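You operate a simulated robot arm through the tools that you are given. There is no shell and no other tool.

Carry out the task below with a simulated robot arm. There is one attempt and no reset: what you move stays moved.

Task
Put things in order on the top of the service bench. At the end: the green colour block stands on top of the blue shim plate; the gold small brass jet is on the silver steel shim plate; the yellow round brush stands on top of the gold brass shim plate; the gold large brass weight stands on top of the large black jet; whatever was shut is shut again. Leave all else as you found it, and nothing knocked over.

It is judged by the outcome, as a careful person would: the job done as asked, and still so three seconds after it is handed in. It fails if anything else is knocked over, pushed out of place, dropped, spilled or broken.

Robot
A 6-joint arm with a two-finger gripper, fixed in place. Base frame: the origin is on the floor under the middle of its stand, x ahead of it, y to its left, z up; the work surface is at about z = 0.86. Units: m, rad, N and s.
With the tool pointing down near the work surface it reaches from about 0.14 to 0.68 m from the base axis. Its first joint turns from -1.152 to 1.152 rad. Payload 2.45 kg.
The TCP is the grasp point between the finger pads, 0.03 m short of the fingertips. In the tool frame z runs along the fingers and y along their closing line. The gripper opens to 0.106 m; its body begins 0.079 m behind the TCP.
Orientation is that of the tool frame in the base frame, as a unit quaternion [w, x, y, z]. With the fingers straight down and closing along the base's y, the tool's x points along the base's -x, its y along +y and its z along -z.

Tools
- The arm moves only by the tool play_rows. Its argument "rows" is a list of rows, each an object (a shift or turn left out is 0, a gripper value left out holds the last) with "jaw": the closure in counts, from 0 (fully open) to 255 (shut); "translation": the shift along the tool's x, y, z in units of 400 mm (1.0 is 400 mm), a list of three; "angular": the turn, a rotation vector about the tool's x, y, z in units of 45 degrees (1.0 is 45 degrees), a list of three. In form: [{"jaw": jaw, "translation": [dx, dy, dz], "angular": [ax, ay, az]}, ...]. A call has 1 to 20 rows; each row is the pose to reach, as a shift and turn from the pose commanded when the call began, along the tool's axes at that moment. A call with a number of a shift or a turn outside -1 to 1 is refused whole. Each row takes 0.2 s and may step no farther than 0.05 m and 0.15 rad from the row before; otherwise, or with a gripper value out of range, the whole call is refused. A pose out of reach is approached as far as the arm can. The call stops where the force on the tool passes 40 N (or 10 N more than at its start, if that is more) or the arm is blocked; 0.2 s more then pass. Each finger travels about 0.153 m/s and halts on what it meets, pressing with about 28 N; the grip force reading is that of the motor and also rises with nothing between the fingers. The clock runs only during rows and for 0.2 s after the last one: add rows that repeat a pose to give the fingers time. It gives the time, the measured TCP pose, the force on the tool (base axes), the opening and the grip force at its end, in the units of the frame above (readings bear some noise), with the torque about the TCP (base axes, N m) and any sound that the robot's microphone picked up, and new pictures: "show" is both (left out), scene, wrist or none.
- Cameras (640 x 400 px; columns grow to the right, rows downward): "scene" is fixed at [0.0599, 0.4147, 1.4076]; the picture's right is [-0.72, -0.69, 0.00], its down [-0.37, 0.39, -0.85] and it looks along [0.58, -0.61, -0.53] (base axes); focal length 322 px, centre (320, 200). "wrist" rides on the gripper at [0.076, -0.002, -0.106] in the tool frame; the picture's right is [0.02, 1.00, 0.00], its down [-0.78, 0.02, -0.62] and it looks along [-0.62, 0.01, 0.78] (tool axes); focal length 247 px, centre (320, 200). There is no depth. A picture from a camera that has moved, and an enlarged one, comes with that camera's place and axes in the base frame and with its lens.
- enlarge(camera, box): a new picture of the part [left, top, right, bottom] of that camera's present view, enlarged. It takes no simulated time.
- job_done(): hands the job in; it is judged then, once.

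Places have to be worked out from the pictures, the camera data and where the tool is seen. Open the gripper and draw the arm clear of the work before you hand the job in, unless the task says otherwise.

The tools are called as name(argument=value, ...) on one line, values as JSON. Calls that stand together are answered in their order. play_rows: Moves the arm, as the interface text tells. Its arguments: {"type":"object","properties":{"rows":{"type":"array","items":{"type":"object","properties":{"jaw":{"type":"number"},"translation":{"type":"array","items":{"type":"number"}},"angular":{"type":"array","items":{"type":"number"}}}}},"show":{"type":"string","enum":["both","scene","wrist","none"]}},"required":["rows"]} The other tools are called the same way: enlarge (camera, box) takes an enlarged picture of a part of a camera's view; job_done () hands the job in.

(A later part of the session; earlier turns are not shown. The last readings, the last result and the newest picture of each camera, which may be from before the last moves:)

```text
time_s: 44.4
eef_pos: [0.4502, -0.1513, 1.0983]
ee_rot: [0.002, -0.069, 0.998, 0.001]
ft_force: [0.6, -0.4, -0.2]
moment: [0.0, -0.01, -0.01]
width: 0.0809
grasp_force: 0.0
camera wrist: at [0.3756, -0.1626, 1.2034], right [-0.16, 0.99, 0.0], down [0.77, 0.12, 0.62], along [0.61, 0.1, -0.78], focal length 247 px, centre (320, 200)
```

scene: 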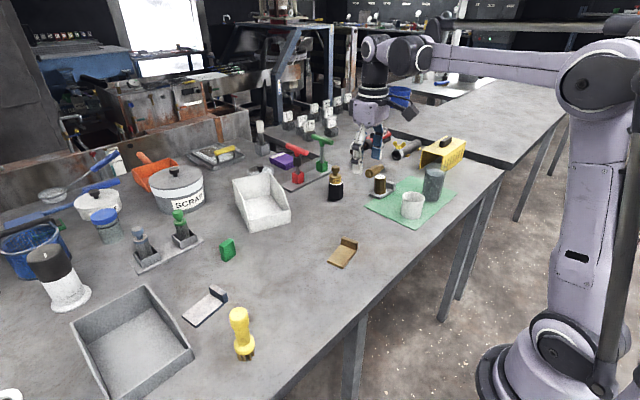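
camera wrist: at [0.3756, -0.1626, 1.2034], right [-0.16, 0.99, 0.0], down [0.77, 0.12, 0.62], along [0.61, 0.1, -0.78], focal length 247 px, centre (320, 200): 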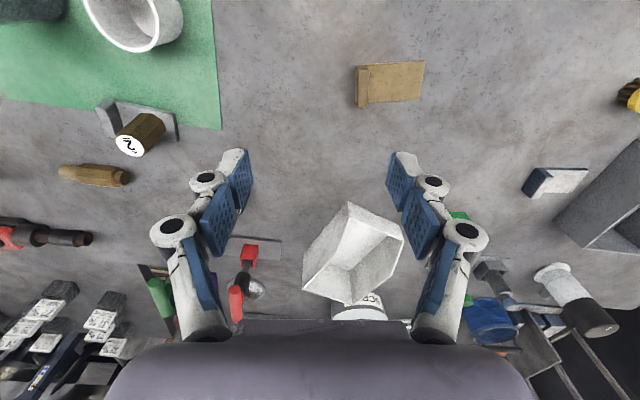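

Yaw is now +7.9°, matching the block and blue plate. Moving toward a view just short of the green block.

play_rows(rows=[{"jaw": 60, "translation": [-0.065, 0.09, 0.0]}, {"translation": [-0.13, 0.18, 0.02]}, {"translation": [-0.2, 0.27, 0.05]}, {"translation": [-0.265, 0.36, 0.08]}, {"translation": [-0.33, 0.45, 0.11]}, {"translation": [-0.4, 0.54, 0.15]}, {"translation": [-0.465, 0.6233, 0.196]}, {"translation": [-0.465, 0.6233, 0.196]}], show="both")

enlarge(camera="wrist", box=[270, 110, 398, 190])

enlarge(camera="wrist", box=[380, 40, 540, 140])

```text
time_s: 46.2
eef_pos: [0.602, 0.1206, 1.0202]
ee_rot: [0.001, -0.068, 0.998, 0.0]
ft_force: [1.4, 0.3, -0.5]
moment: [-0.01, 0.01, -0.03]
width: 0.0812
grasp_force: 0.0
camera wrist: at [0.5266, 0.1085, 1.1254], right [-0.16, 0.99, 0.0], down [0.77, 0.12, 0.62], along [0.61, 0.1, -0.78], focal length 247 px, centre (320, 200)
```

scene: 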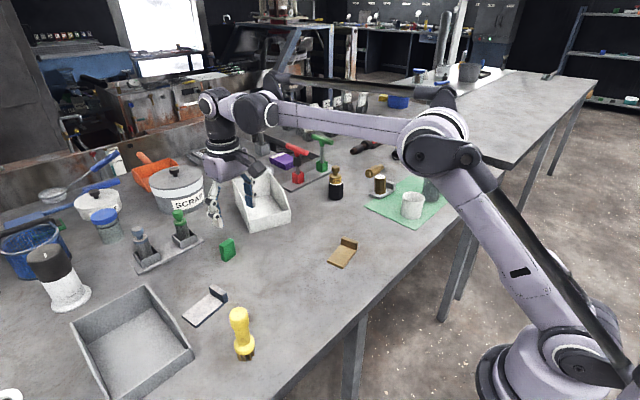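
wrist: 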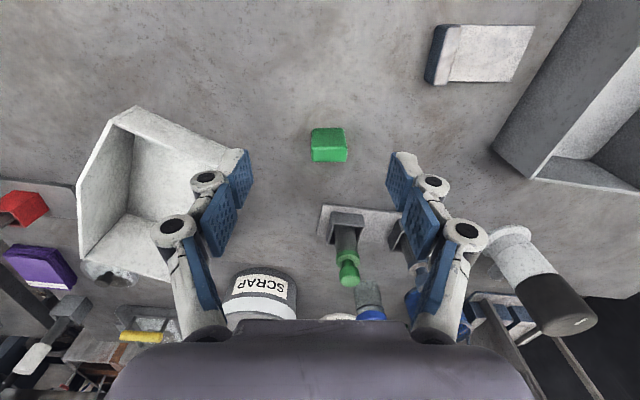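

```text
5.00 times, centred on (334, 150) of wrist
camera zoom: at [0.5266, 0.1085, 1.1254], right [-0.16, 0.99, 0.0], down [0.77, 0.12, 0.62], along [0.61, 0.1, -0.78], focal length 1235 px, centre (250, 450)
```

zoom: 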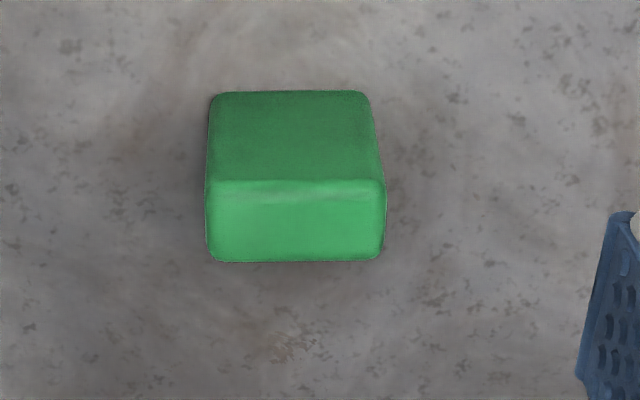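

```text
4.00 times, centred on (460, 90) of wrist
camera zoom: at [0.5266, 0.1085, 1.1254], right [-0.16, 0.99, 0.0], down [0.77, 0.12, 0.62], along [0.61, 0.1, -0.78], focal length 988 px, centre (-240, 640)
```

zoom: 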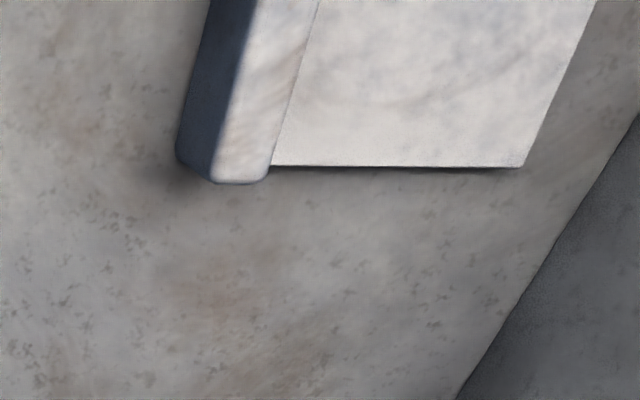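

The block is square with the gripper: centre ≈(0.642, 0.135), 34×19 mm, ~44 mm tall. The white tray's rim is ~7.5 cm to one side, so I narrow the opening to ~48 mm and go to a low hover.

play_rows(rows=[{"jaw": 140, "translation": [-0.05, 0.01, 0.02]}, {"jaw": 140, "translation": [-0.104, 0.0217, 0.06]}, {"translation": [-0.104, 0.0217, 0.15]}, {"translation": [-0.104, 0.0217, 0.15]}, {"translation": [-0.104, 0.0217, 0.15]}], show="both")

enlarge(camera="wrist", box=[200, 80, 440, 230])

enlarge(camera="scene", box=[170, 170, 300, 270])

```text
time_s: 47.4
eef_pos: [0.642, 0.1344, 0.9613]
ee_rot: [0.0, -0.069, 0.998, 0.001]
ft_force: [0.1, -0.2, -0.6]
moment: [0.02, 0.01, 0.0]
width: 0.0477
grasp_force: 0.0
camera wrist: at [0.5676, 0.1239, 1.0661], right [-0.16, 0.99, 0.0], down [0.77, 0.12, 0.62], along [0.61, 0.1, -0.78], focal length 247 px, centre (320, 200)
```

scene: 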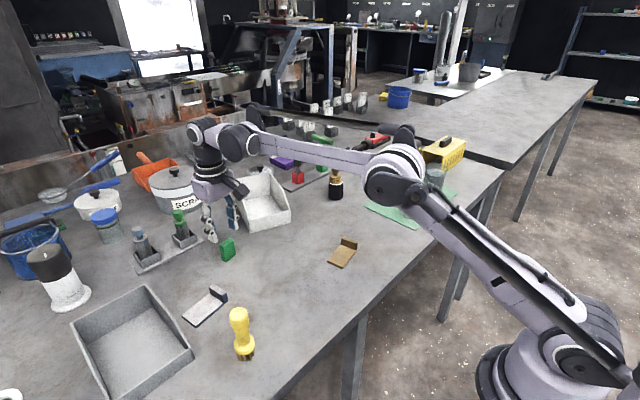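
wrist: 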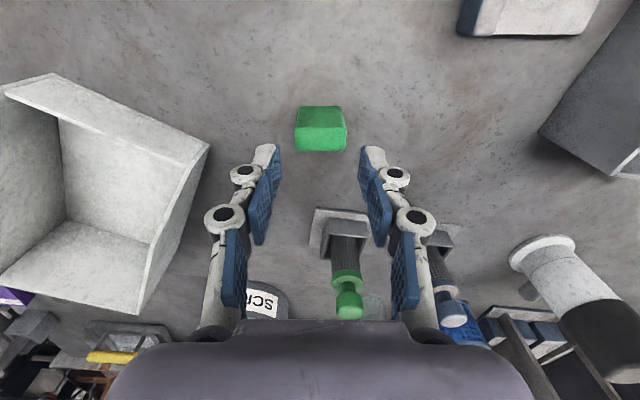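

```text
2.67 times, centred on (320, 155) of wrist
camera zoom: at [0.5676, 0.1239, 1.0661], right [-0.16, 0.99, 0.0], down [0.77, 0.12, 0.62], along [0.61, 0.1, -0.78], focal length 659 px, centre (320, 320)
```

zoom: 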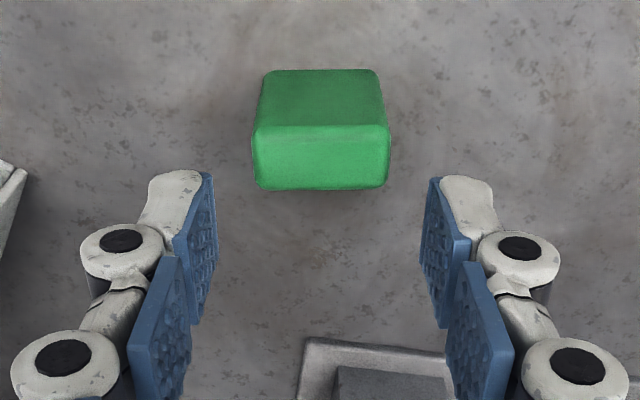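

```text
4.00 times, centred on (235, 220) of scene
camera zoom: at [0.0599, 0.4147, 1.4076], right [-0.72, -0.69, 0.0], down [-0.37, 0.39, -0.85], along [0.58, -0.61, -0.53], focal length 1290 px, centre (660, 120)
```

zoom: 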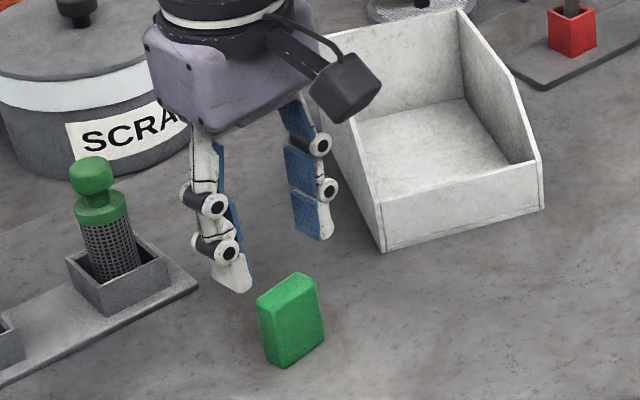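

Aligned on the block, with clearance to the tray and brush stand. Descending so the fingertips are ~22 mm above the bench, then closing.

play_rows(rows=[{"jaw": 140, "translation": [0, 0, 0.06]}, {"translation": [0, 0, 0.1175]}, {"translation": [0, 0, 0.1175]}, {"jaw": 180, "translation": [0, 0, 0.1175]}, {"jaw": 255, "translation": [0, 0, 0.1175]}, {"jaw": 255, "translation": [0, 0, 0.1175]}, {"jaw": 255, "translation": [0, 0, 0.1175]}], show="both")

enlarge(camera="scene", box=[170, 170, 300, 270])

```text
time_s: 49.0
eef_pos: [0.6407, 0.1344, 0.9134]
ee_rot: [0.0, -0.068, 0.998, 0.0]
ft_force: [-0.1, 0.9, -0.2]
moment: [0.05, 0.0, -0.02]
width: 0.0347
grasp_force: 27.7
camera wrist: at [0.5665, 0.1235, 1.019], right [-0.16, 0.99, 0.0], down [0.77, 0.12, 0.62], along [0.61, 0.1, -0.78], focal length 247 px, centre (320, 200)
```

scene: 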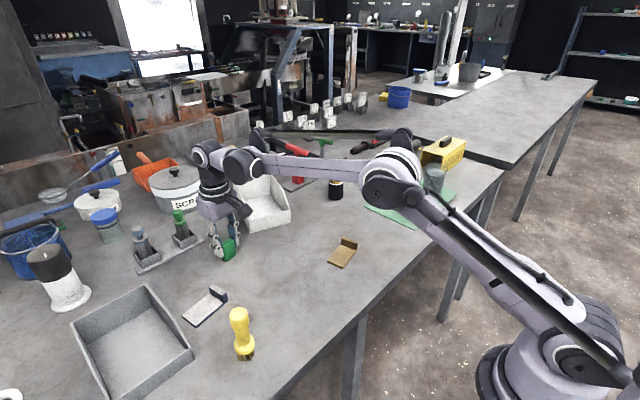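
wrist: 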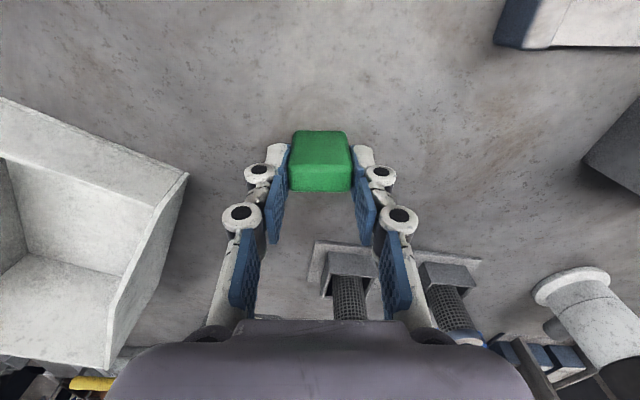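

```text
4.00 times, centred on (235, 220) of scene
camera zoom: at [0.0599, 0.4147, 1.4076], right [-0.72, -0.69, 0.0], down [-0.37, 0.39, -0.85], along [0.58, -0.61, -0.53], focal length 1290 px, centre (660, 120)
```

zoom: 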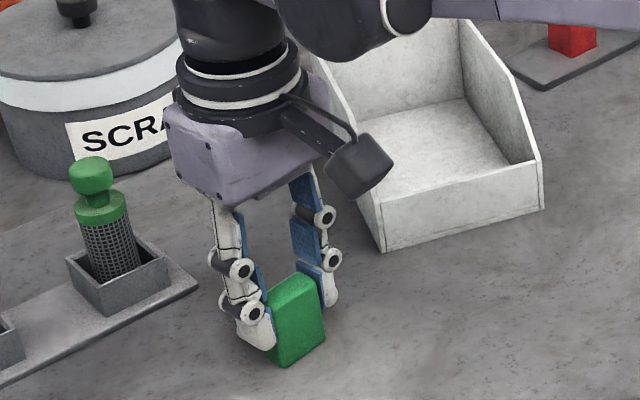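

Block gripped (34.7 mm). Lifting and moving partway toward the blue plate to get a fresh view of it.

play_rows(rows=[{"jaw": 255, "translation": [0, 0, -0.04]}, {"translation": [0, 0, -0.12]}, {"translation": [0.02, 0.02, -0.2]}, {"translation": [0.08, 0.1, -0.25]}, {"translation": [0.14, 0.18, -0.275]}, {"translation": [0.192, 0.2538, -0.275]}, {"translation": [0.192, 0.2538, -0.275]}], show="both")

enlarge(camera="wrist", box=[300, 20, 500, 160])

```text
time_s: 50.6
eef_pos: [0.5487, 0.227, 1.0206]
ee_rot: [0.001, -0.068, 0.998, 0.0]
ft_force: [1.0, 0.3, -0.2]
moment: [-0.01, -0.02, -0.01]
width: 0.0346
grasp_force: 27.8
camera wrist: at [0.4744, 0.2147, 1.1265], right [-0.16, 0.99, 0.0], down [0.77, 0.12, 0.62], along [0.61, 0.1, -0.78], focal length 247 px, centre (320, 200)
```

scene: 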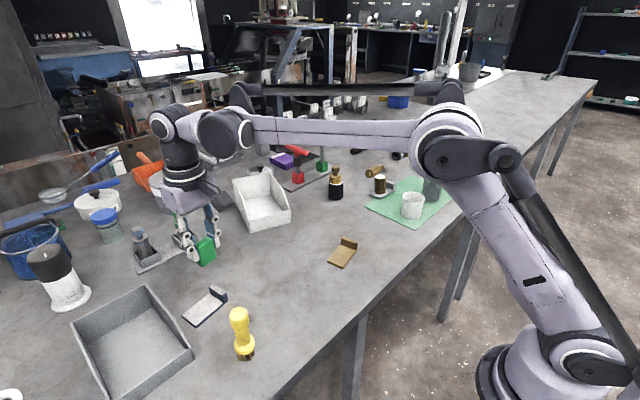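
wrist: 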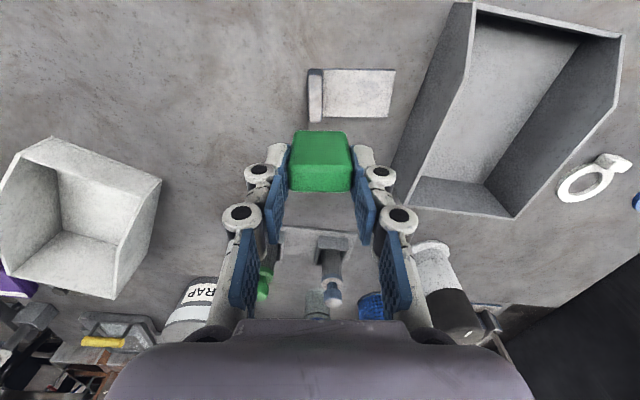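

```text
2.86 times, centred on (400, 90) of wrist
camera zoom: at [0.4744, 0.2147, 1.1265], right [-0.16, 0.99, 0.0], down [0.77, 0.12, 0.62], along [0.61, 0.1, -0.78], focal length 706 px, centre (91, 514)
```

zoom: 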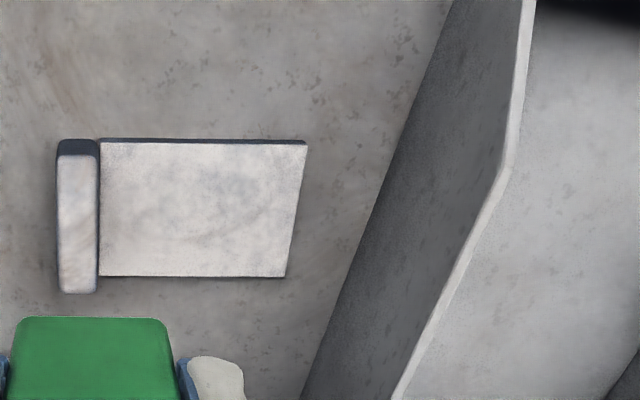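

The blue plate's flat area is square to the tool: centre is 33–36 mm to tool +y, 4 mm back. Moving above it and down to z≈0.95 (block bottom above lip).

play_rows(rows=[{"jaw": 255, "translation": [0.005, 0.04, 0.0]}, {"translation": [0.01025, 0.08, 0.02]}, {"translation": [0.01025, 0.08, 0.1]}, {"translation": [0.01025, 0.08, 0.1765]}, {"translation": [0.01025, 0.08, 0.1765]}, {"translation": [0.01025, 0.08, 0.1765]}], show="both")

enlarge(camera="wrist", box=[220, 70, 420, 210])

enlarge(camera="scene", box=[150, 230, 280, 330])

```text
time_s: 52.0
eef_pos: [0.5431, 0.2575, 0.9534]
ee_rot: [0.001, -0.068, 0.998, 0.0]
ft_force: [0.0, 0.8, 0.1]
moment: [0.01, -0.03, 0.05]
width: 0.0346
grasp_force: 28.3
camera wrist: at [0.4676, 0.2457, 1.0586], right [-0.16, 0.99, 0.0], down [0.77, 0.12, 0.62], along [0.61, 0.1, -0.78], focal length 247 px, centre (320, 200)
```

scene: 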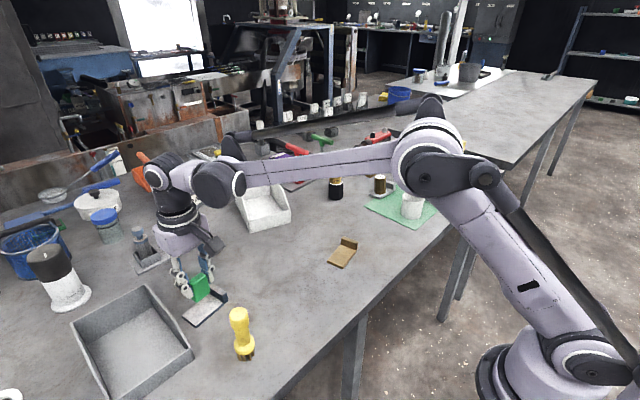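
wrist: 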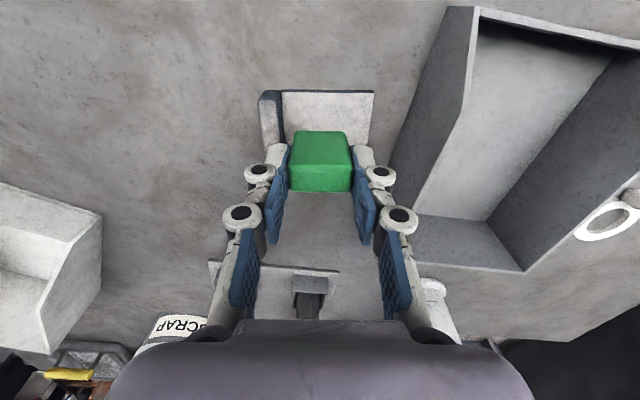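

```text
2.86 times, centred on (320, 140) of wrist
camera zoom: at [0.4676, 0.2457, 1.0586], right [-0.16, 0.99, 0.0], down [0.77, 0.12, 0.62], along [0.61, 0.1, -0.78], focal length 706 px, centre (320, 371)
```

zoom: 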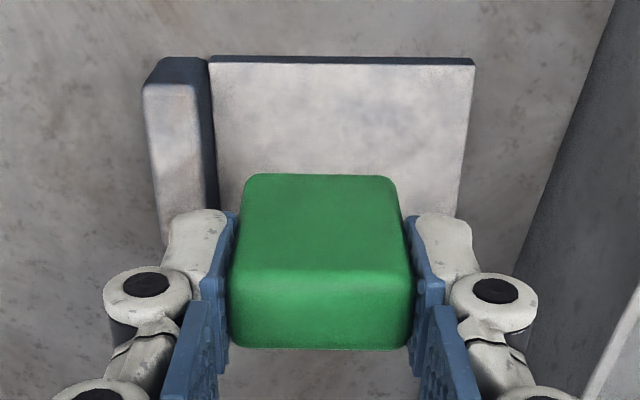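

```text
4.00 times, centred on (215, 280) of scene
camera zoom: at [0.0599, 0.4147, 1.4076], right [-0.72, -0.69, 0.0], down [-0.37, 0.39, -0.85], along [0.58, -0.61, -0.53], focal length 1290 px, centre (740, -120)
```

zoom: 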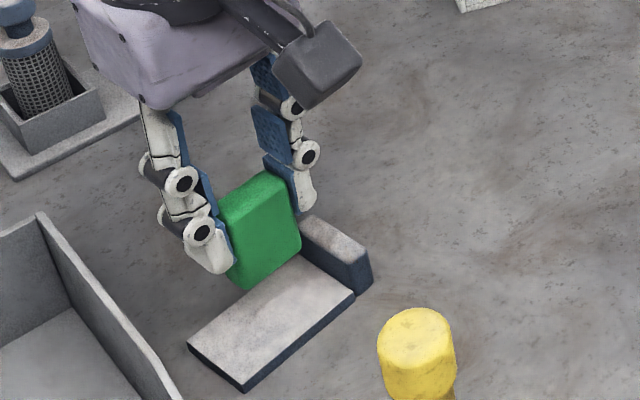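

Well placed over the flat (2 mm correction). Lowering close to contact, then stepping by force.

play_rows(rows=[{"jaw": 255, "translation": [0.005, 0, 0.03]}, {"translation": [0.005, 0, 0.06]}, {"translation": [0.005, 0, 0.0775]}, {"translation": [0.005, 0, 0.0775]}, {"translation": [0.005, 0, 0.0775]}], show="none")

play_rows(rows=[{"jaw": 255, "translation": [0, 0, 0.004]}, {"translation": [0, 0, 0.004]}], show="none")

```text
time_s: 53.2
eef_pos: [0.5405, 0.2558, 0.9221]
ee_rot: [0.001, -0.069, 0.998, 0.0]
ft_force: [-1.3, -0.3, -0.2]
moment: [0.0, -0.02, 0.01]
width: 0.0346
grasp_force: 28.4
```

```text
time_s: 53.8
eef_pos: [0.5414, 0.2566, 0.9218]
ee_rot: [0.001, -0.068, 0.998, 0.0]
ft_force: [1.9, -0.3, 16.8]
moment: [-0.03, -0.06, -0.01]
width: 0.0349
grasp_force: 28.0
```

Contact (≈17 N). Relaxing ~1 mm, then opening a small amount gradually (tray wall is near).

play_rows(rows=[{"jaw": 255, "translation": [0, 0, -0.002]}, {"jaw": 255, "translation": [0, 0, -0.002]}, {"jaw": 220, "translation": [0, 0, -0.002]}, {"jaw": 180, "translation": [0, 0, -0.002]}, {"jaw": 155, "translation": [0, 0, -0.002]}, {"jaw": 155, "translation": [0, 0, -0.002]}], show="both")

enlarge(camera="wrist", box=[220, 70, 420, 210])

enlarge(camera="scene", box=[150, 230, 280, 330])

```text
time_s: 55.2
eef_pos: [0.5407, 0.2564, 0.9223]
ee_rot: [0.001, -0.068, 0.998, 0.001]
ft_force: [-0.1, 0.4, -0.8]
moment: [-0.01, 0.02, -0.02]
width: 0.0417
grasp_force: 0.0
camera wrist: at [0.4657, 0.2453, 1.026], right [-0.16, 0.99, 0.0], down [0.77, 0.12, 0.62], along [0.61, 0.1, -0.78], focal length 247 px, centre (320, 200)
```

scene: 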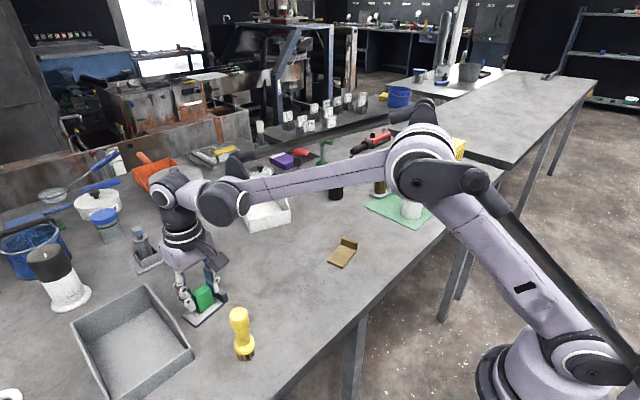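
wrist: 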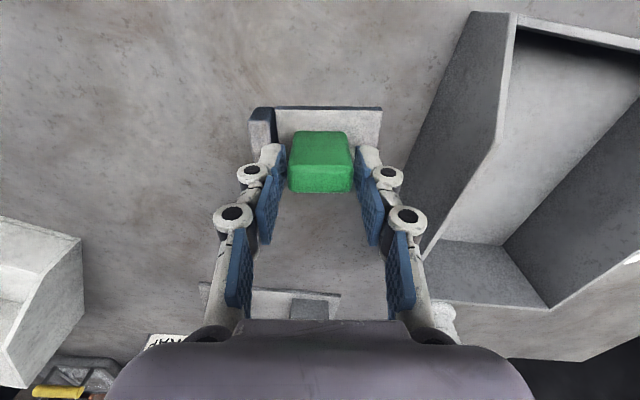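

```text
2.86 times, centred on (320, 140) of wrist
camera zoom: at [0.4657, 0.2453, 1.026], right [-0.16, 0.99, 0.0], down [0.77, 0.12, 0.62], along [0.61, 0.1, -0.78], focal length 706 px, centre (320, 371)
```

zoom: 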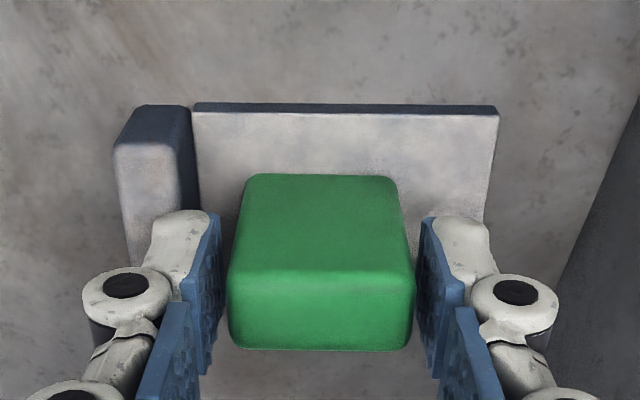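

```text
4.00 times, centred on (215, 280) of scene
camera zoom: at [0.0599, 0.4147, 1.4076], right [-0.72, -0.69, 0.0], down [-0.37, 0.39, -0.85], along [0.58, -0.61, -0.53], focal length 1290 px, centre (740, -120)
```

zoom: 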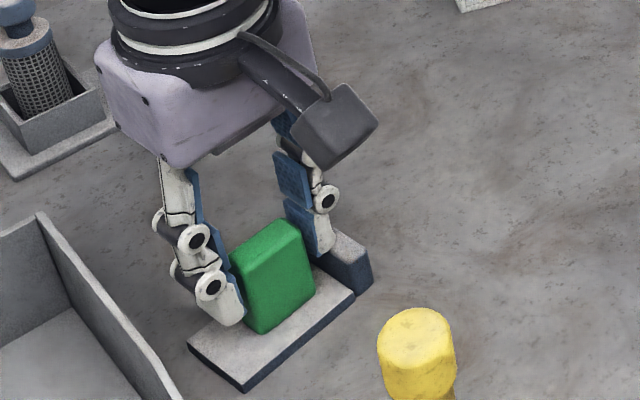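

The green block stands on the blue plate, free of both fingers. Withdrawing straight up.

play_rows(rows=[{"jaw": 145}, {"jaw": 145, "translation": [0, 0, -0.03]}, {"translation": [0, 0, -0.08]}, {"translation": [0, 0, -0.18]}, {"translation": [0, 0, -0.28]}, {"translation": [0, 0, -0.34]}, {"translation": [0, 0, -0.34]}], show="both")

enlarge(camera="scene", box=[150, 230, 310, 370])

```text
time_s: 56.8
eef_pos: [0.5401, 0.258, 1.0584]
ee_rot: [0.001, -0.068, 0.998, 0.0]
ft_force: [-0.5, 0.4, -0.3]
moment: [0.01, 0.0, 0.01]
width: 0.0459
grasp_force: 0.0
camera wrist: at [0.4648, 0.2464, 1.1632], right [-0.16, 0.99, 0.0], down [0.77, 0.12, 0.62], along [0.61, 0.1, -0.78], focal length 247 px, centre (320, 200)
```

scene: 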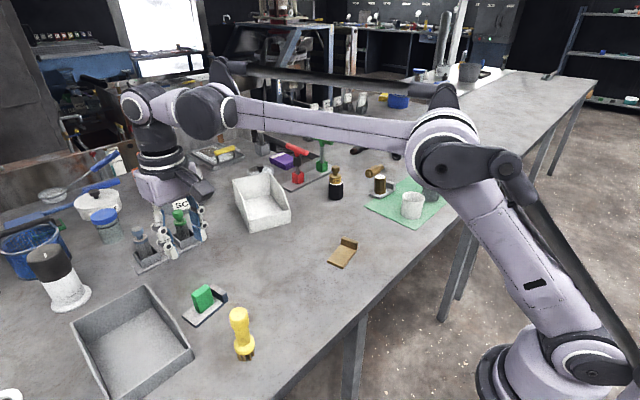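
wrist: 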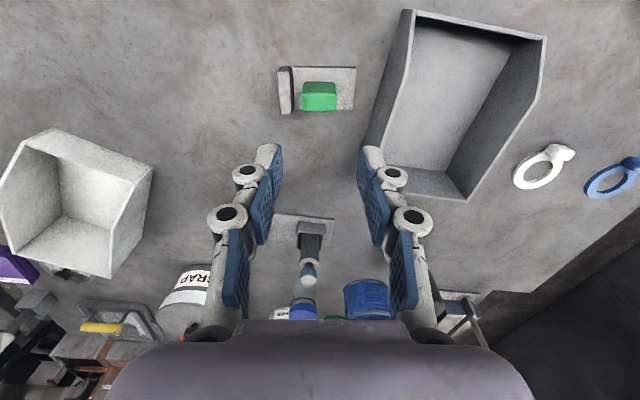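

```text
2.86 times, centred on (230, 300) of scene
camera zoom: at [0.0599, 0.4147, 1.4076], right [-0.72, -0.69, 0.0], down [-0.37, 0.39, -0.85], along [0.58, -0.61, -0.53], focal length 921 px, centre (577, -86)
```

zoom: 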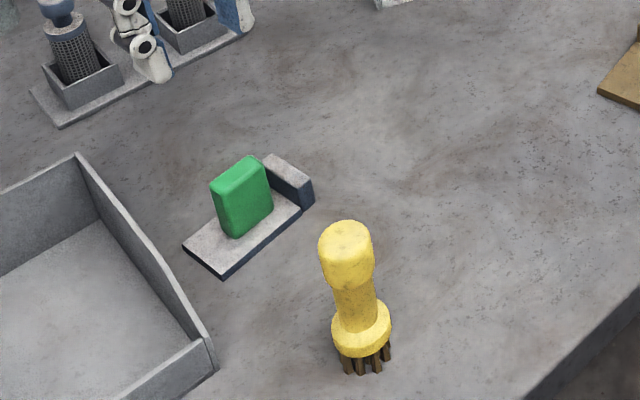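

Green block done. Moving back above the brush for a precise view.

play_rows(rows=[{"jaw": 145, "translation": [0.1, 0.004, -0.03]}, {"translation": [0.2, 0.008, -0.055]}, {"jaw": 60, "translation": [0.3, 0.012, -0.055]}, {"translation": [0.4, 0.015, -0.055]}, {"translation": [0.452, 0.0173, -0.055]}, {"translation": [0.452, 0.0173, -0.055]}], show="both")

enlarge(camera="wrist", box=[270, 120, 398, 200])

```text
time_s: 58.2
eef_pos: [0.3608, 0.2391, 1.0793]
ee_rot: [0.0, -0.068, 0.998, 0.0]
ft_force: [-0.2, 0.3, 0.2]
moment: [0.0, -0.01, -0.01]
width: 0.081
grasp_force: 0.0
camera wrist: at [0.2863, 0.2277, 1.1835], right [-0.16, 0.99, 0.0], down [0.77, 0.12, 0.62], along [0.61, 0.1, -0.78], focal length 247 px, centre (320, 200)
```

scene: 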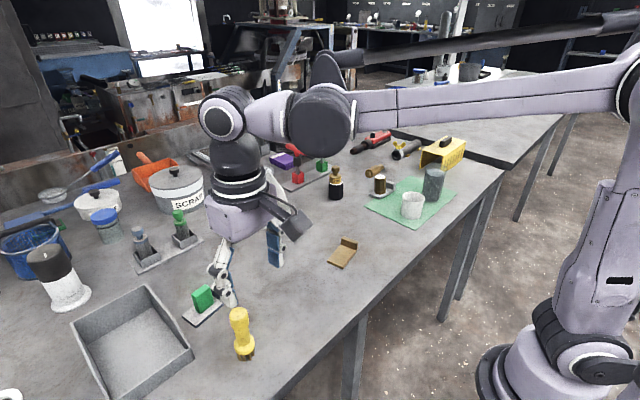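
wrist: 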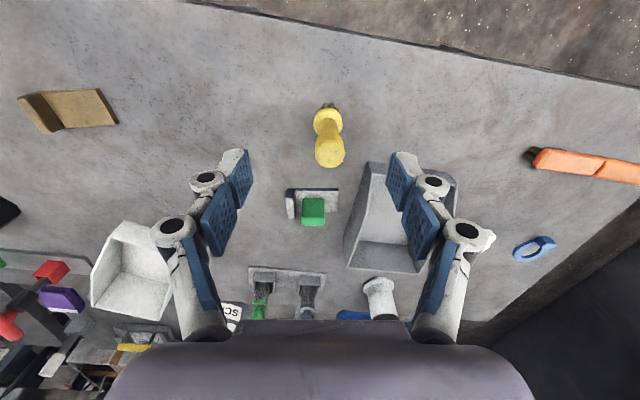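

```text
5.00 times, centred on (334, 160) of wrist
camera zoom: at [0.2863, 0.2277, 1.1835], right [-0.16, 0.99, 0.0], down [0.77, 0.12, 0.62], along [0.61, 0.1, -0.78], focal length 1235 px, centre (250, 400)
```

zoom: 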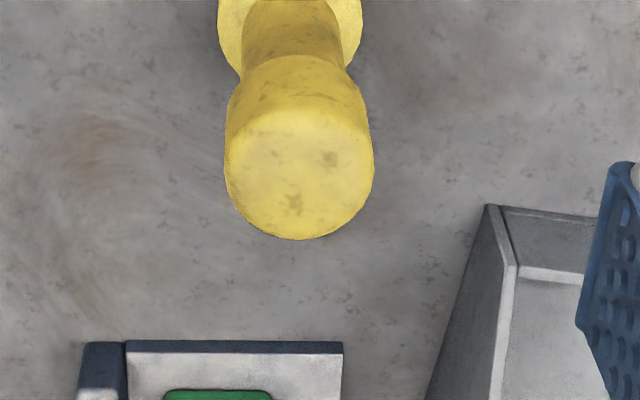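

enlarge(camera="wrist", box=[290, 90, 370, 175])

enlarge(camera="scene", box=[215, 295, 275, 370])

enlarge(camera="wrist", box=[0, 70, 140, 150])

```text
4.71 times, centred on (330, 132) of wrist
camera zoom: at [0.2863, 0.2277, 1.1835], right [-0.16, 0.99, 0.0], down [0.77, 0.12, 0.62], along [0.61, 0.1, -0.78], focal length 1162 px, centre (273, 518)
```

zoom: 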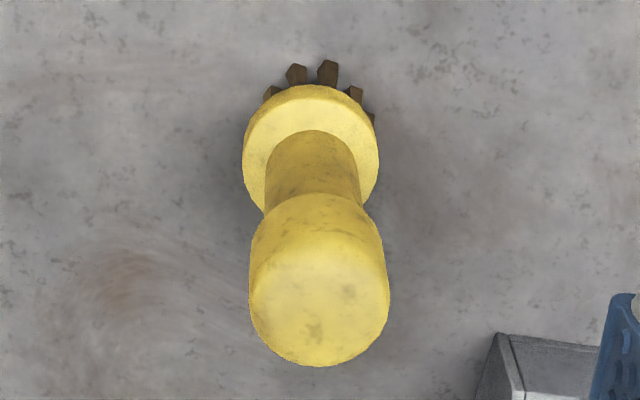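

```text
5.33 times, centred on (245, 332) of scene
camera zoom: at [0.0599, 0.4147, 1.4076], right [-0.72, -0.69, 0.0], down [-0.37, 0.39, -0.85], along [0.58, -0.61, -0.53], focal length 1720 px, centre (720, -507)
```

zoom: 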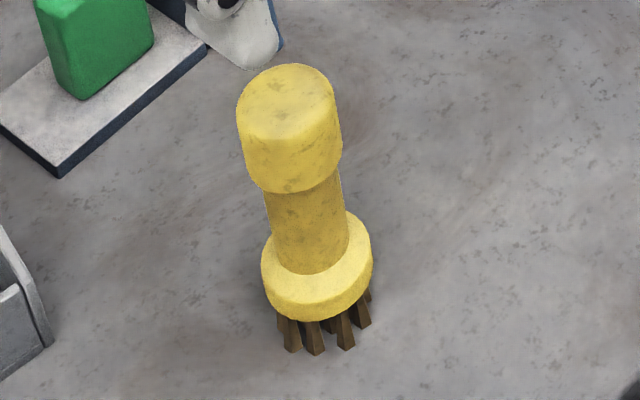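

```text
4.57 times, centred on (70, 110) of wrist
camera zoom: at [0.2863, 0.2277, 1.1835], right [-0.16, 0.99, 0.0], down [0.77, 0.12, 0.62], along [0.61, 0.1, -0.78], focal length 1129 px, centre (1463, 611)
```

zoom: 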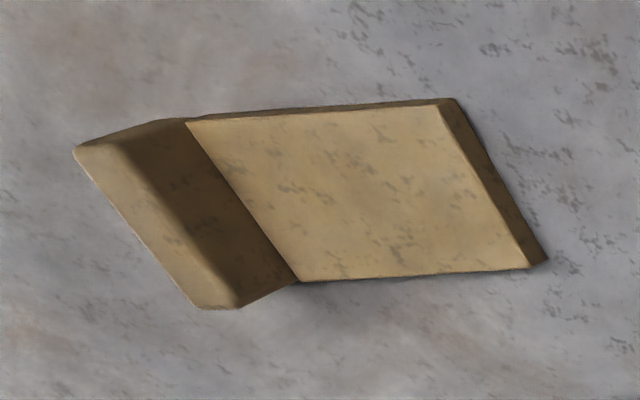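

Brush: centre ≈(0.398, 0.2545), top z≈0.966, bulb ≈30 mm dia. Moving above it to hover with the opening at ~60 mm.

play_rows(rows=[{"jaw": 110, "translation": [-0.05, 0.012, 0.0]}, {"translation": [-0.097, 0.023, 0.04]}, {"translation": [-0.097, 0.023, 0.11]}, {"translation": [-0.097, 0.023, 0.165]}, {"translation": [-0.097, 0.023, 0.165]}], show="both")

enlarge(camera="wrist", box=[240, 80, 400, 200])

enlarge(camera="scene", box=[195, 250, 315, 370])

```text
time_s: 59.4
eef_pos: [0.3984, 0.2537, 1.0115]
ee_rot: [0.001, -0.067, 0.998, 0.0]
ft_force: [0.3, 0.1, 0.1]
moment: [0.03, -0.02, 0.0]
width: 0.0602
grasp_force: 0.1
camera wrist: at [0.3227, 0.2426, 1.1163], right [-0.16, 0.99, 0.0], down [0.77, 0.12, 0.62], along [0.61, 0.1, -0.78], focal length 247 px, centre (320, 200)
```

scene: 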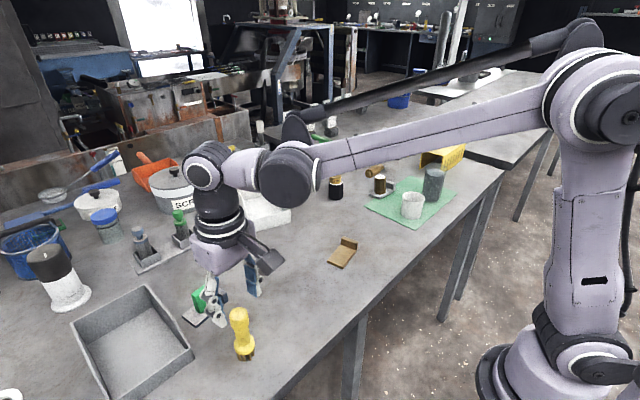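
wrist: 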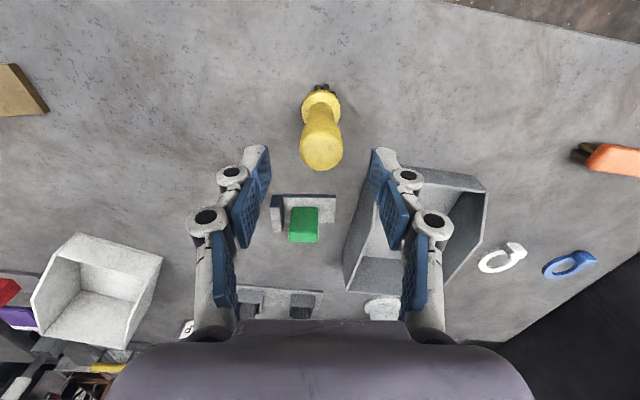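

```text
3.33 times, centred on (320, 140) of wrist
camera zoom: at [0.3227, 0.2426, 1.1163], right [-0.16, 0.99, 0.0], down [0.77, 0.12, 0.62], along [0.61, 0.1, -0.78], focal length 823 px, centre (320, 400)
```

zoom: 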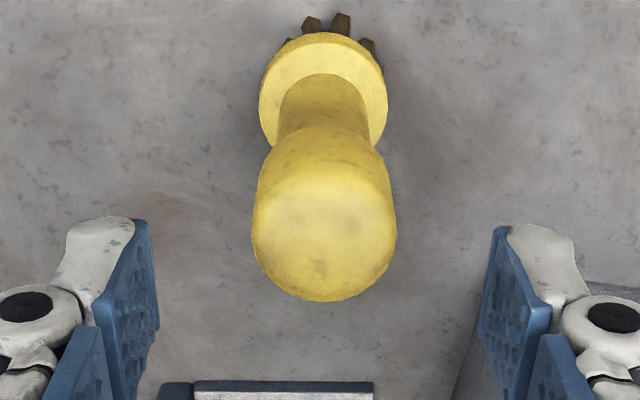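

```text
3.33 times, centred on (255, 310) of scene
camera zoom: at [0.0599, 0.4147, 1.4076], right [-0.72, -0.69, 0.0], down [-0.37, 0.39, -0.85], along [0.58, -0.61, -0.53], focal length 1075 px, centre (537, -167)
```

zoom: 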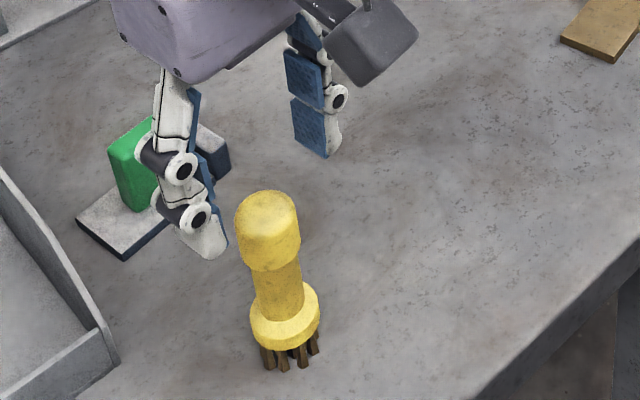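

Centred on the brush. Descending to grip its bulb and closing.

play_rows(rows=[{"jaw": 110, "translation": [0, 0, 0.06]}, {"translation": [0, 0, 0.12]}, {"translation": [0, 0, 0.159]}, {"translation": [0, 0, 0.159]}, {"jaw": 160, "translation": [0, 0, 0.159]}, {"jaw": 255, "translation": [0, 0, 0.159]}, {"jaw": 255, "translation": [0, 0, 0.159]}, {"jaw": 255, "translation": [0, 0, 0.159]}], show="both")

enlarge(camera="scene", box=[195, 250, 315, 370])

```text
time_s: 61.2
eef_pos: [0.3967, 0.253, 0.9475]
ee_rot: [0.001, -0.068, 0.998, 0.001]
ft_force: [0.4, 0.5, -0.1]
moment: [-0.03, 0.01, 0.02]
width: 0.0259
grasp_force: 27.8
camera wrist: at [0.3221, 0.2418, 1.0535], right [-0.16, 0.99, 0.0], down [0.77, 0.12, 0.62], along [0.61, 0.1, -0.78], focal length 247 px, centre (320, 200)
```

scene: 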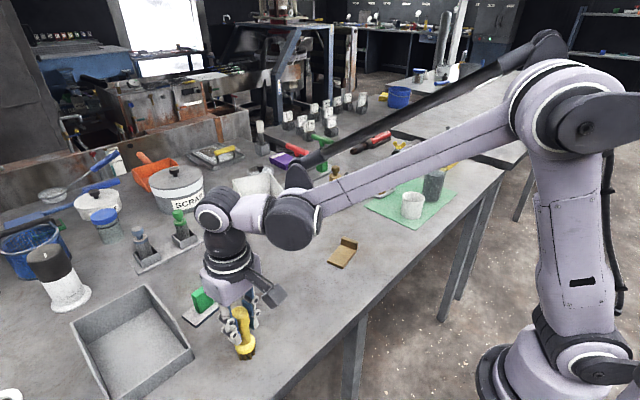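
wrist: 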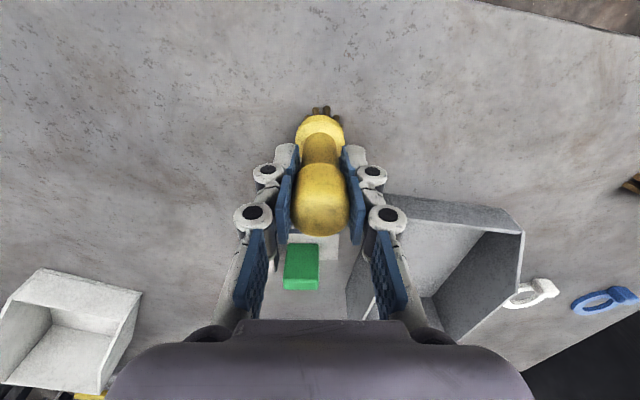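

```text
3.33 times, centred on (255, 310) of scene
camera zoom: at [0.0599, 0.4147, 1.4076], right [-0.72, -0.69, 0.0], down [-0.37, 0.39, -0.85], along [0.58, -0.61, -0.53], focal length 1075 px, centre (537, -167)
```

zoom: 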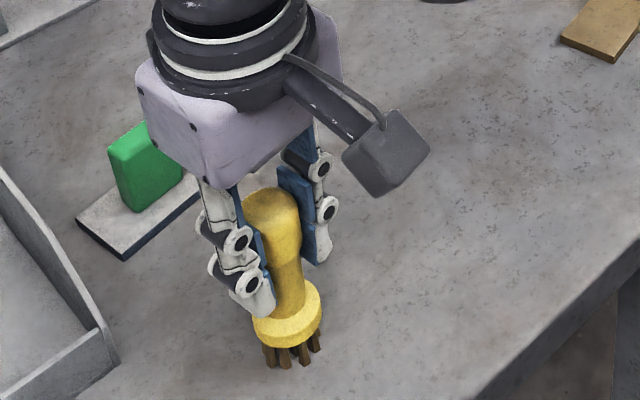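

Brush gripped by its bulb (26 mm). Lifting straight up.

play_rows(rows=[{"jaw": 255, "translation": [0, 0, -0.04]}, {"translation": [0, 0, -0.11]}, {"translation": [0, 0, -0.19]}, {"translation": [0, 0, -0.26]}, {"translation": [0, 0, -0.26]}], show="both")

enlarge(camera="scene", box=[190, 220, 320, 370])

```text
time_s: 62.4
eef_pos: [0.397, 0.2518, 1.0529]
ee_rot: [0.001, -0.069, 0.998, 0.0]
ft_force: [0.1, -0.4, -0.3]
moment: [0.01, -0.04, 0.01]
width: 0.0261
grasp_force: 27.9
camera wrist: at [0.3224, 0.2403, 1.1584], right [-0.16, 0.99, 0.0], down [0.77, 0.12, 0.62], along [0.61, 0.1, -0.78], focal length 247 px, centre (320, 200)
```

scene: 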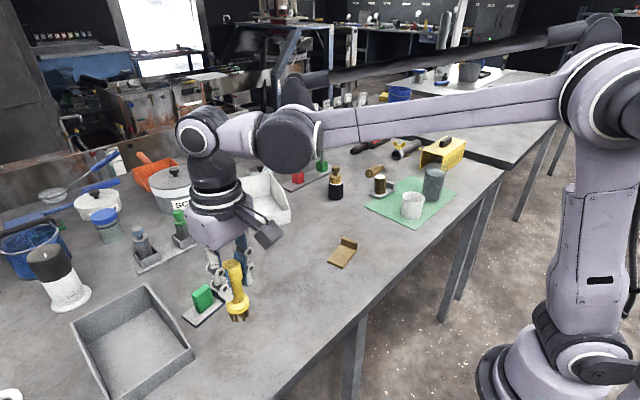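
wrist: 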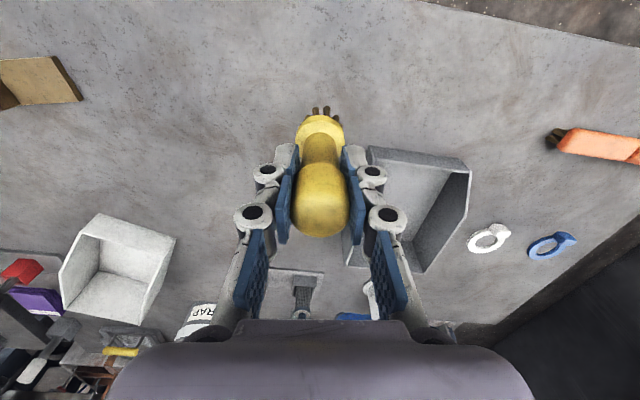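

```text
2.67 times, centred on (255, 295) of scene
camera zoom: at [0.0599, 0.4147, 1.4076], right [-0.72, -0.69, 0.0], down [-0.37, 0.39, -0.85], along [0.58, -0.61, -0.53], focal length 860 px, centre (493, -53)
```

zoom: 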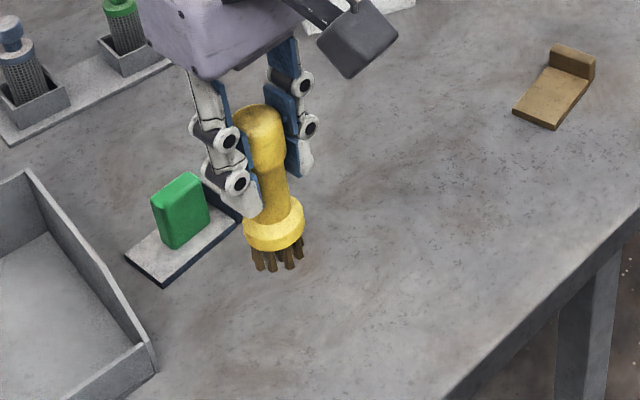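

Brush held upright. Carrying it sideways toward the brass plate, stopping short for a look.

play_rows(rows=[{"jaw": 255, "translation": [0, -0.08, 0]}, {"translation": [0, -0.2, 0]}, {"translation": [0, -0.32, 0]}, {"translation": [0.002, -0.44, 0]}, {"translation": [0.004, -0.56, 0]}, {"translation": [0.005, -0.64, 0]}, {"translation": [0.005, -0.66, 0]}, {"translation": [0.005, -0.66, 0]}], show="both")

enlarge(camera="wrist", box=[200, 50, 360, 170])

```text
time_s: 64.2
eef_pos: [0.4328, -0.009, 1.0528]
ee_rot: [0.001, -0.07, 0.998, -0.001]
ft_force: [0.4, 0.4, -1.0]
moment: [-0.03, 0.0, 0.01]
width: 0.0261
grasp_force: 28.2
camera wrist: at [0.3572, -0.0198, 1.1587], right [-0.16, 0.99, 0.0], down [0.77, 0.12, 0.62], along [0.61, 0.1, -0.78], focal length 247 px, centre (320, 200)
```

scene: 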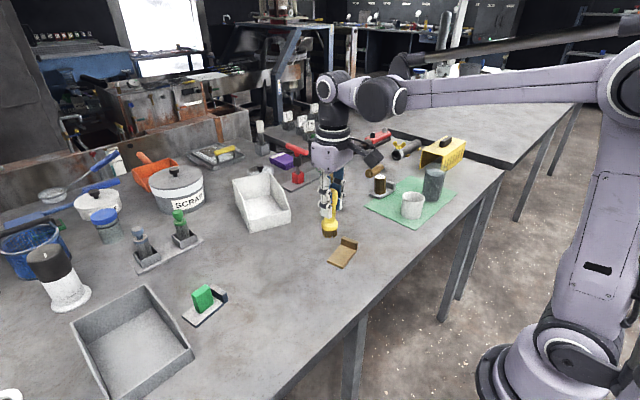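
wrist: 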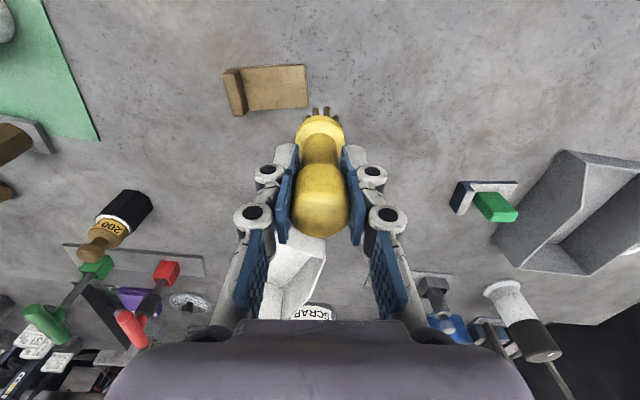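

```text
3.33 times, centred on (280, 110) of wrist
camera zoom: at [0.3572, -0.0198, 1.1587], right [-0.16, 0.99, 0.0], down [0.77, 0.12, 0.62], along [0.61, 0.1, -0.78], focal length 823 px, centre (453, 500)
```

zoom: 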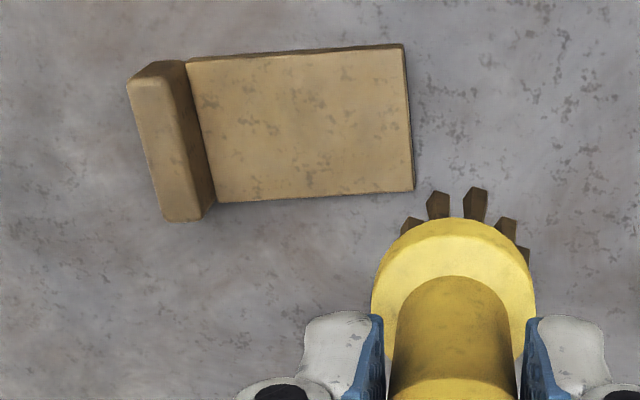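

Plate flat centre is 51 mm further in tool −y. Moving over it, then lowering to about 1 cm above the plate.

play_rows(rows=[{"jaw": 255, "translation": [0.0035, -0.065, 0]}, {"translation": [0.0068, -0.1275, 0.01]}, {"translation": [0.0068, -0.1275, 0.09]}, {"translation": [0.0068, -0.1275, 0.17]}, {"translation": [0.0068, -0.1275, 0.2195]}, {"translation": [0.0068, -0.1275, 0.2195]}, {"translation": [0.0068, -0.1275, 0.2195]}], show="both")

enlarge(camera="wrist", box=[240, 60, 400, 180])

enlarge(camera="scene", box=[290, 190, 390, 290])

```text
time_s: 65.8
eef_pos: [0.437, -0.0609, 0.965]
ee_rot: [0.001, -0.067, 0.998, 0.0]
ft_force: [0.6, 0.4, -0.6]
moment: [0.02, 0.01, 0.0]
width: 0.026
grasp_force: 28.2
camera wrist: at [0.3613, -0.0718, 1.0705], right [-0.16, 0.99, 0.0], down [0.77, 0.12, 0.62], along [0.61, 0.1, -0.78], focal length 247 px, centre (320, 200)
```

scene: 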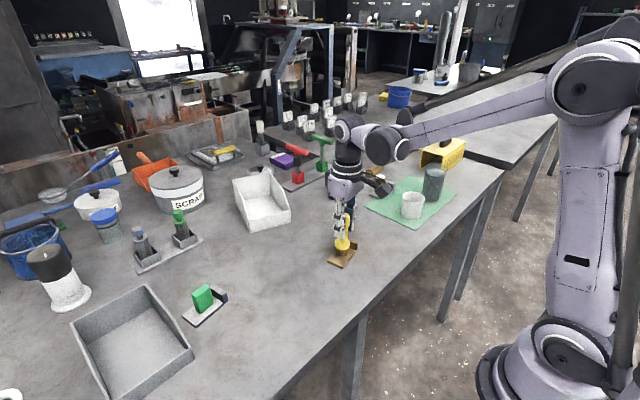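
wrist: 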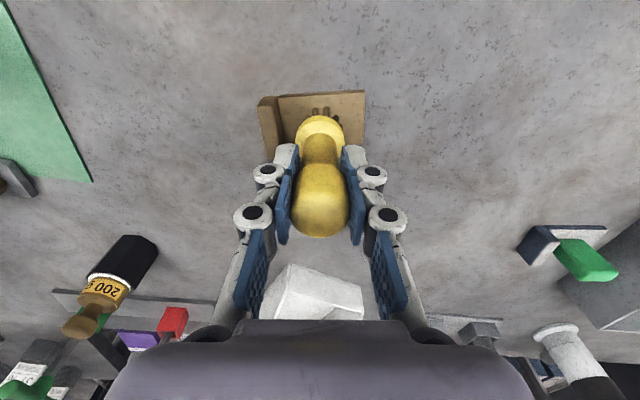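

```text
3.33 times, centred on (320, 120) of wrist
camera zoom: at [0.3613, -0.0718, 1.0705], right [-0.16, 0.99, 0.0], down [0.77, 0.12, 0.62], along [0.61, 0.1, -0.78], focal length 823 px, centre (320, 467)
```

zoom: 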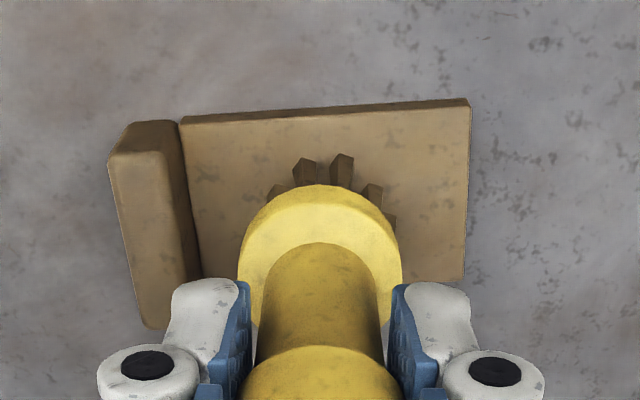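

```text
4.00 times, centred on (340, 240) of scene
camera zoom: at [0.0599, 0.4147, 1.4076], right [-0.72, -0.69, 0.0], down [-0.37, 0.39, -0.85], along [0.58, -0.61, -0.53], focal length 1290 px, centre (240, 40)
```

zoom: 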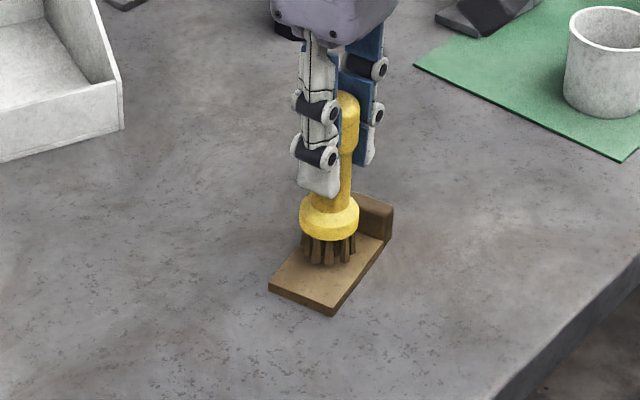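

Brush is precisely over the flat's centre. Lowering in small force-checked steps.

play_rows(rows=[{"jaw": 255, "translation": [0, 0, 0.012]}, {"translation": [0, 0, 0.022]}, {"translation": [0, 0, 0.022]}], show="none")

play_rows(rows=[{"jaw": 255, "translation": [0, 0, 0.004]}, {"translation": [0, 0, 0.004]}], show="none")

play_rows(rows=[{"jaw": 255, "translation": [0, 0, 0.003]}, {"translation": [0, 0, 0.003]}], show="none")

```text
time_s: 66.6
eef_pos: [0.4372, -0.0594, 0.9571]
ee_rot: [0.0, -0.067, 0.998, 0.001]
ft_force: [0.2, -0.3, -0.5]
moment: [0.0, 0.01, -0.02]
width: 0.0259
grasp_force: 27.8
```

```text
time_s: 67.2
eef_pos: [0.4357, -0.0607, 0.9557]
ee_rot: [0.001, -0.068, 0.998, 0.001]
ft_force: [-0.3, -0.8, 21.0]
moment: [-0.02, -0.09, -0.01]
width: 0.0259
grasp_force: 27.7
```

```text
time_s: 67.8
eef_pos: [0.4364, -0.0609, 0.9526]
ee_rot: [0.001, -0.068, 0.998, 0.0]
ft_force: [-0.7, -1.6, 24.1]
moment: [-0.07, -0.03, -0.01]
width: 0.0258
grasp_force: 28.1
```

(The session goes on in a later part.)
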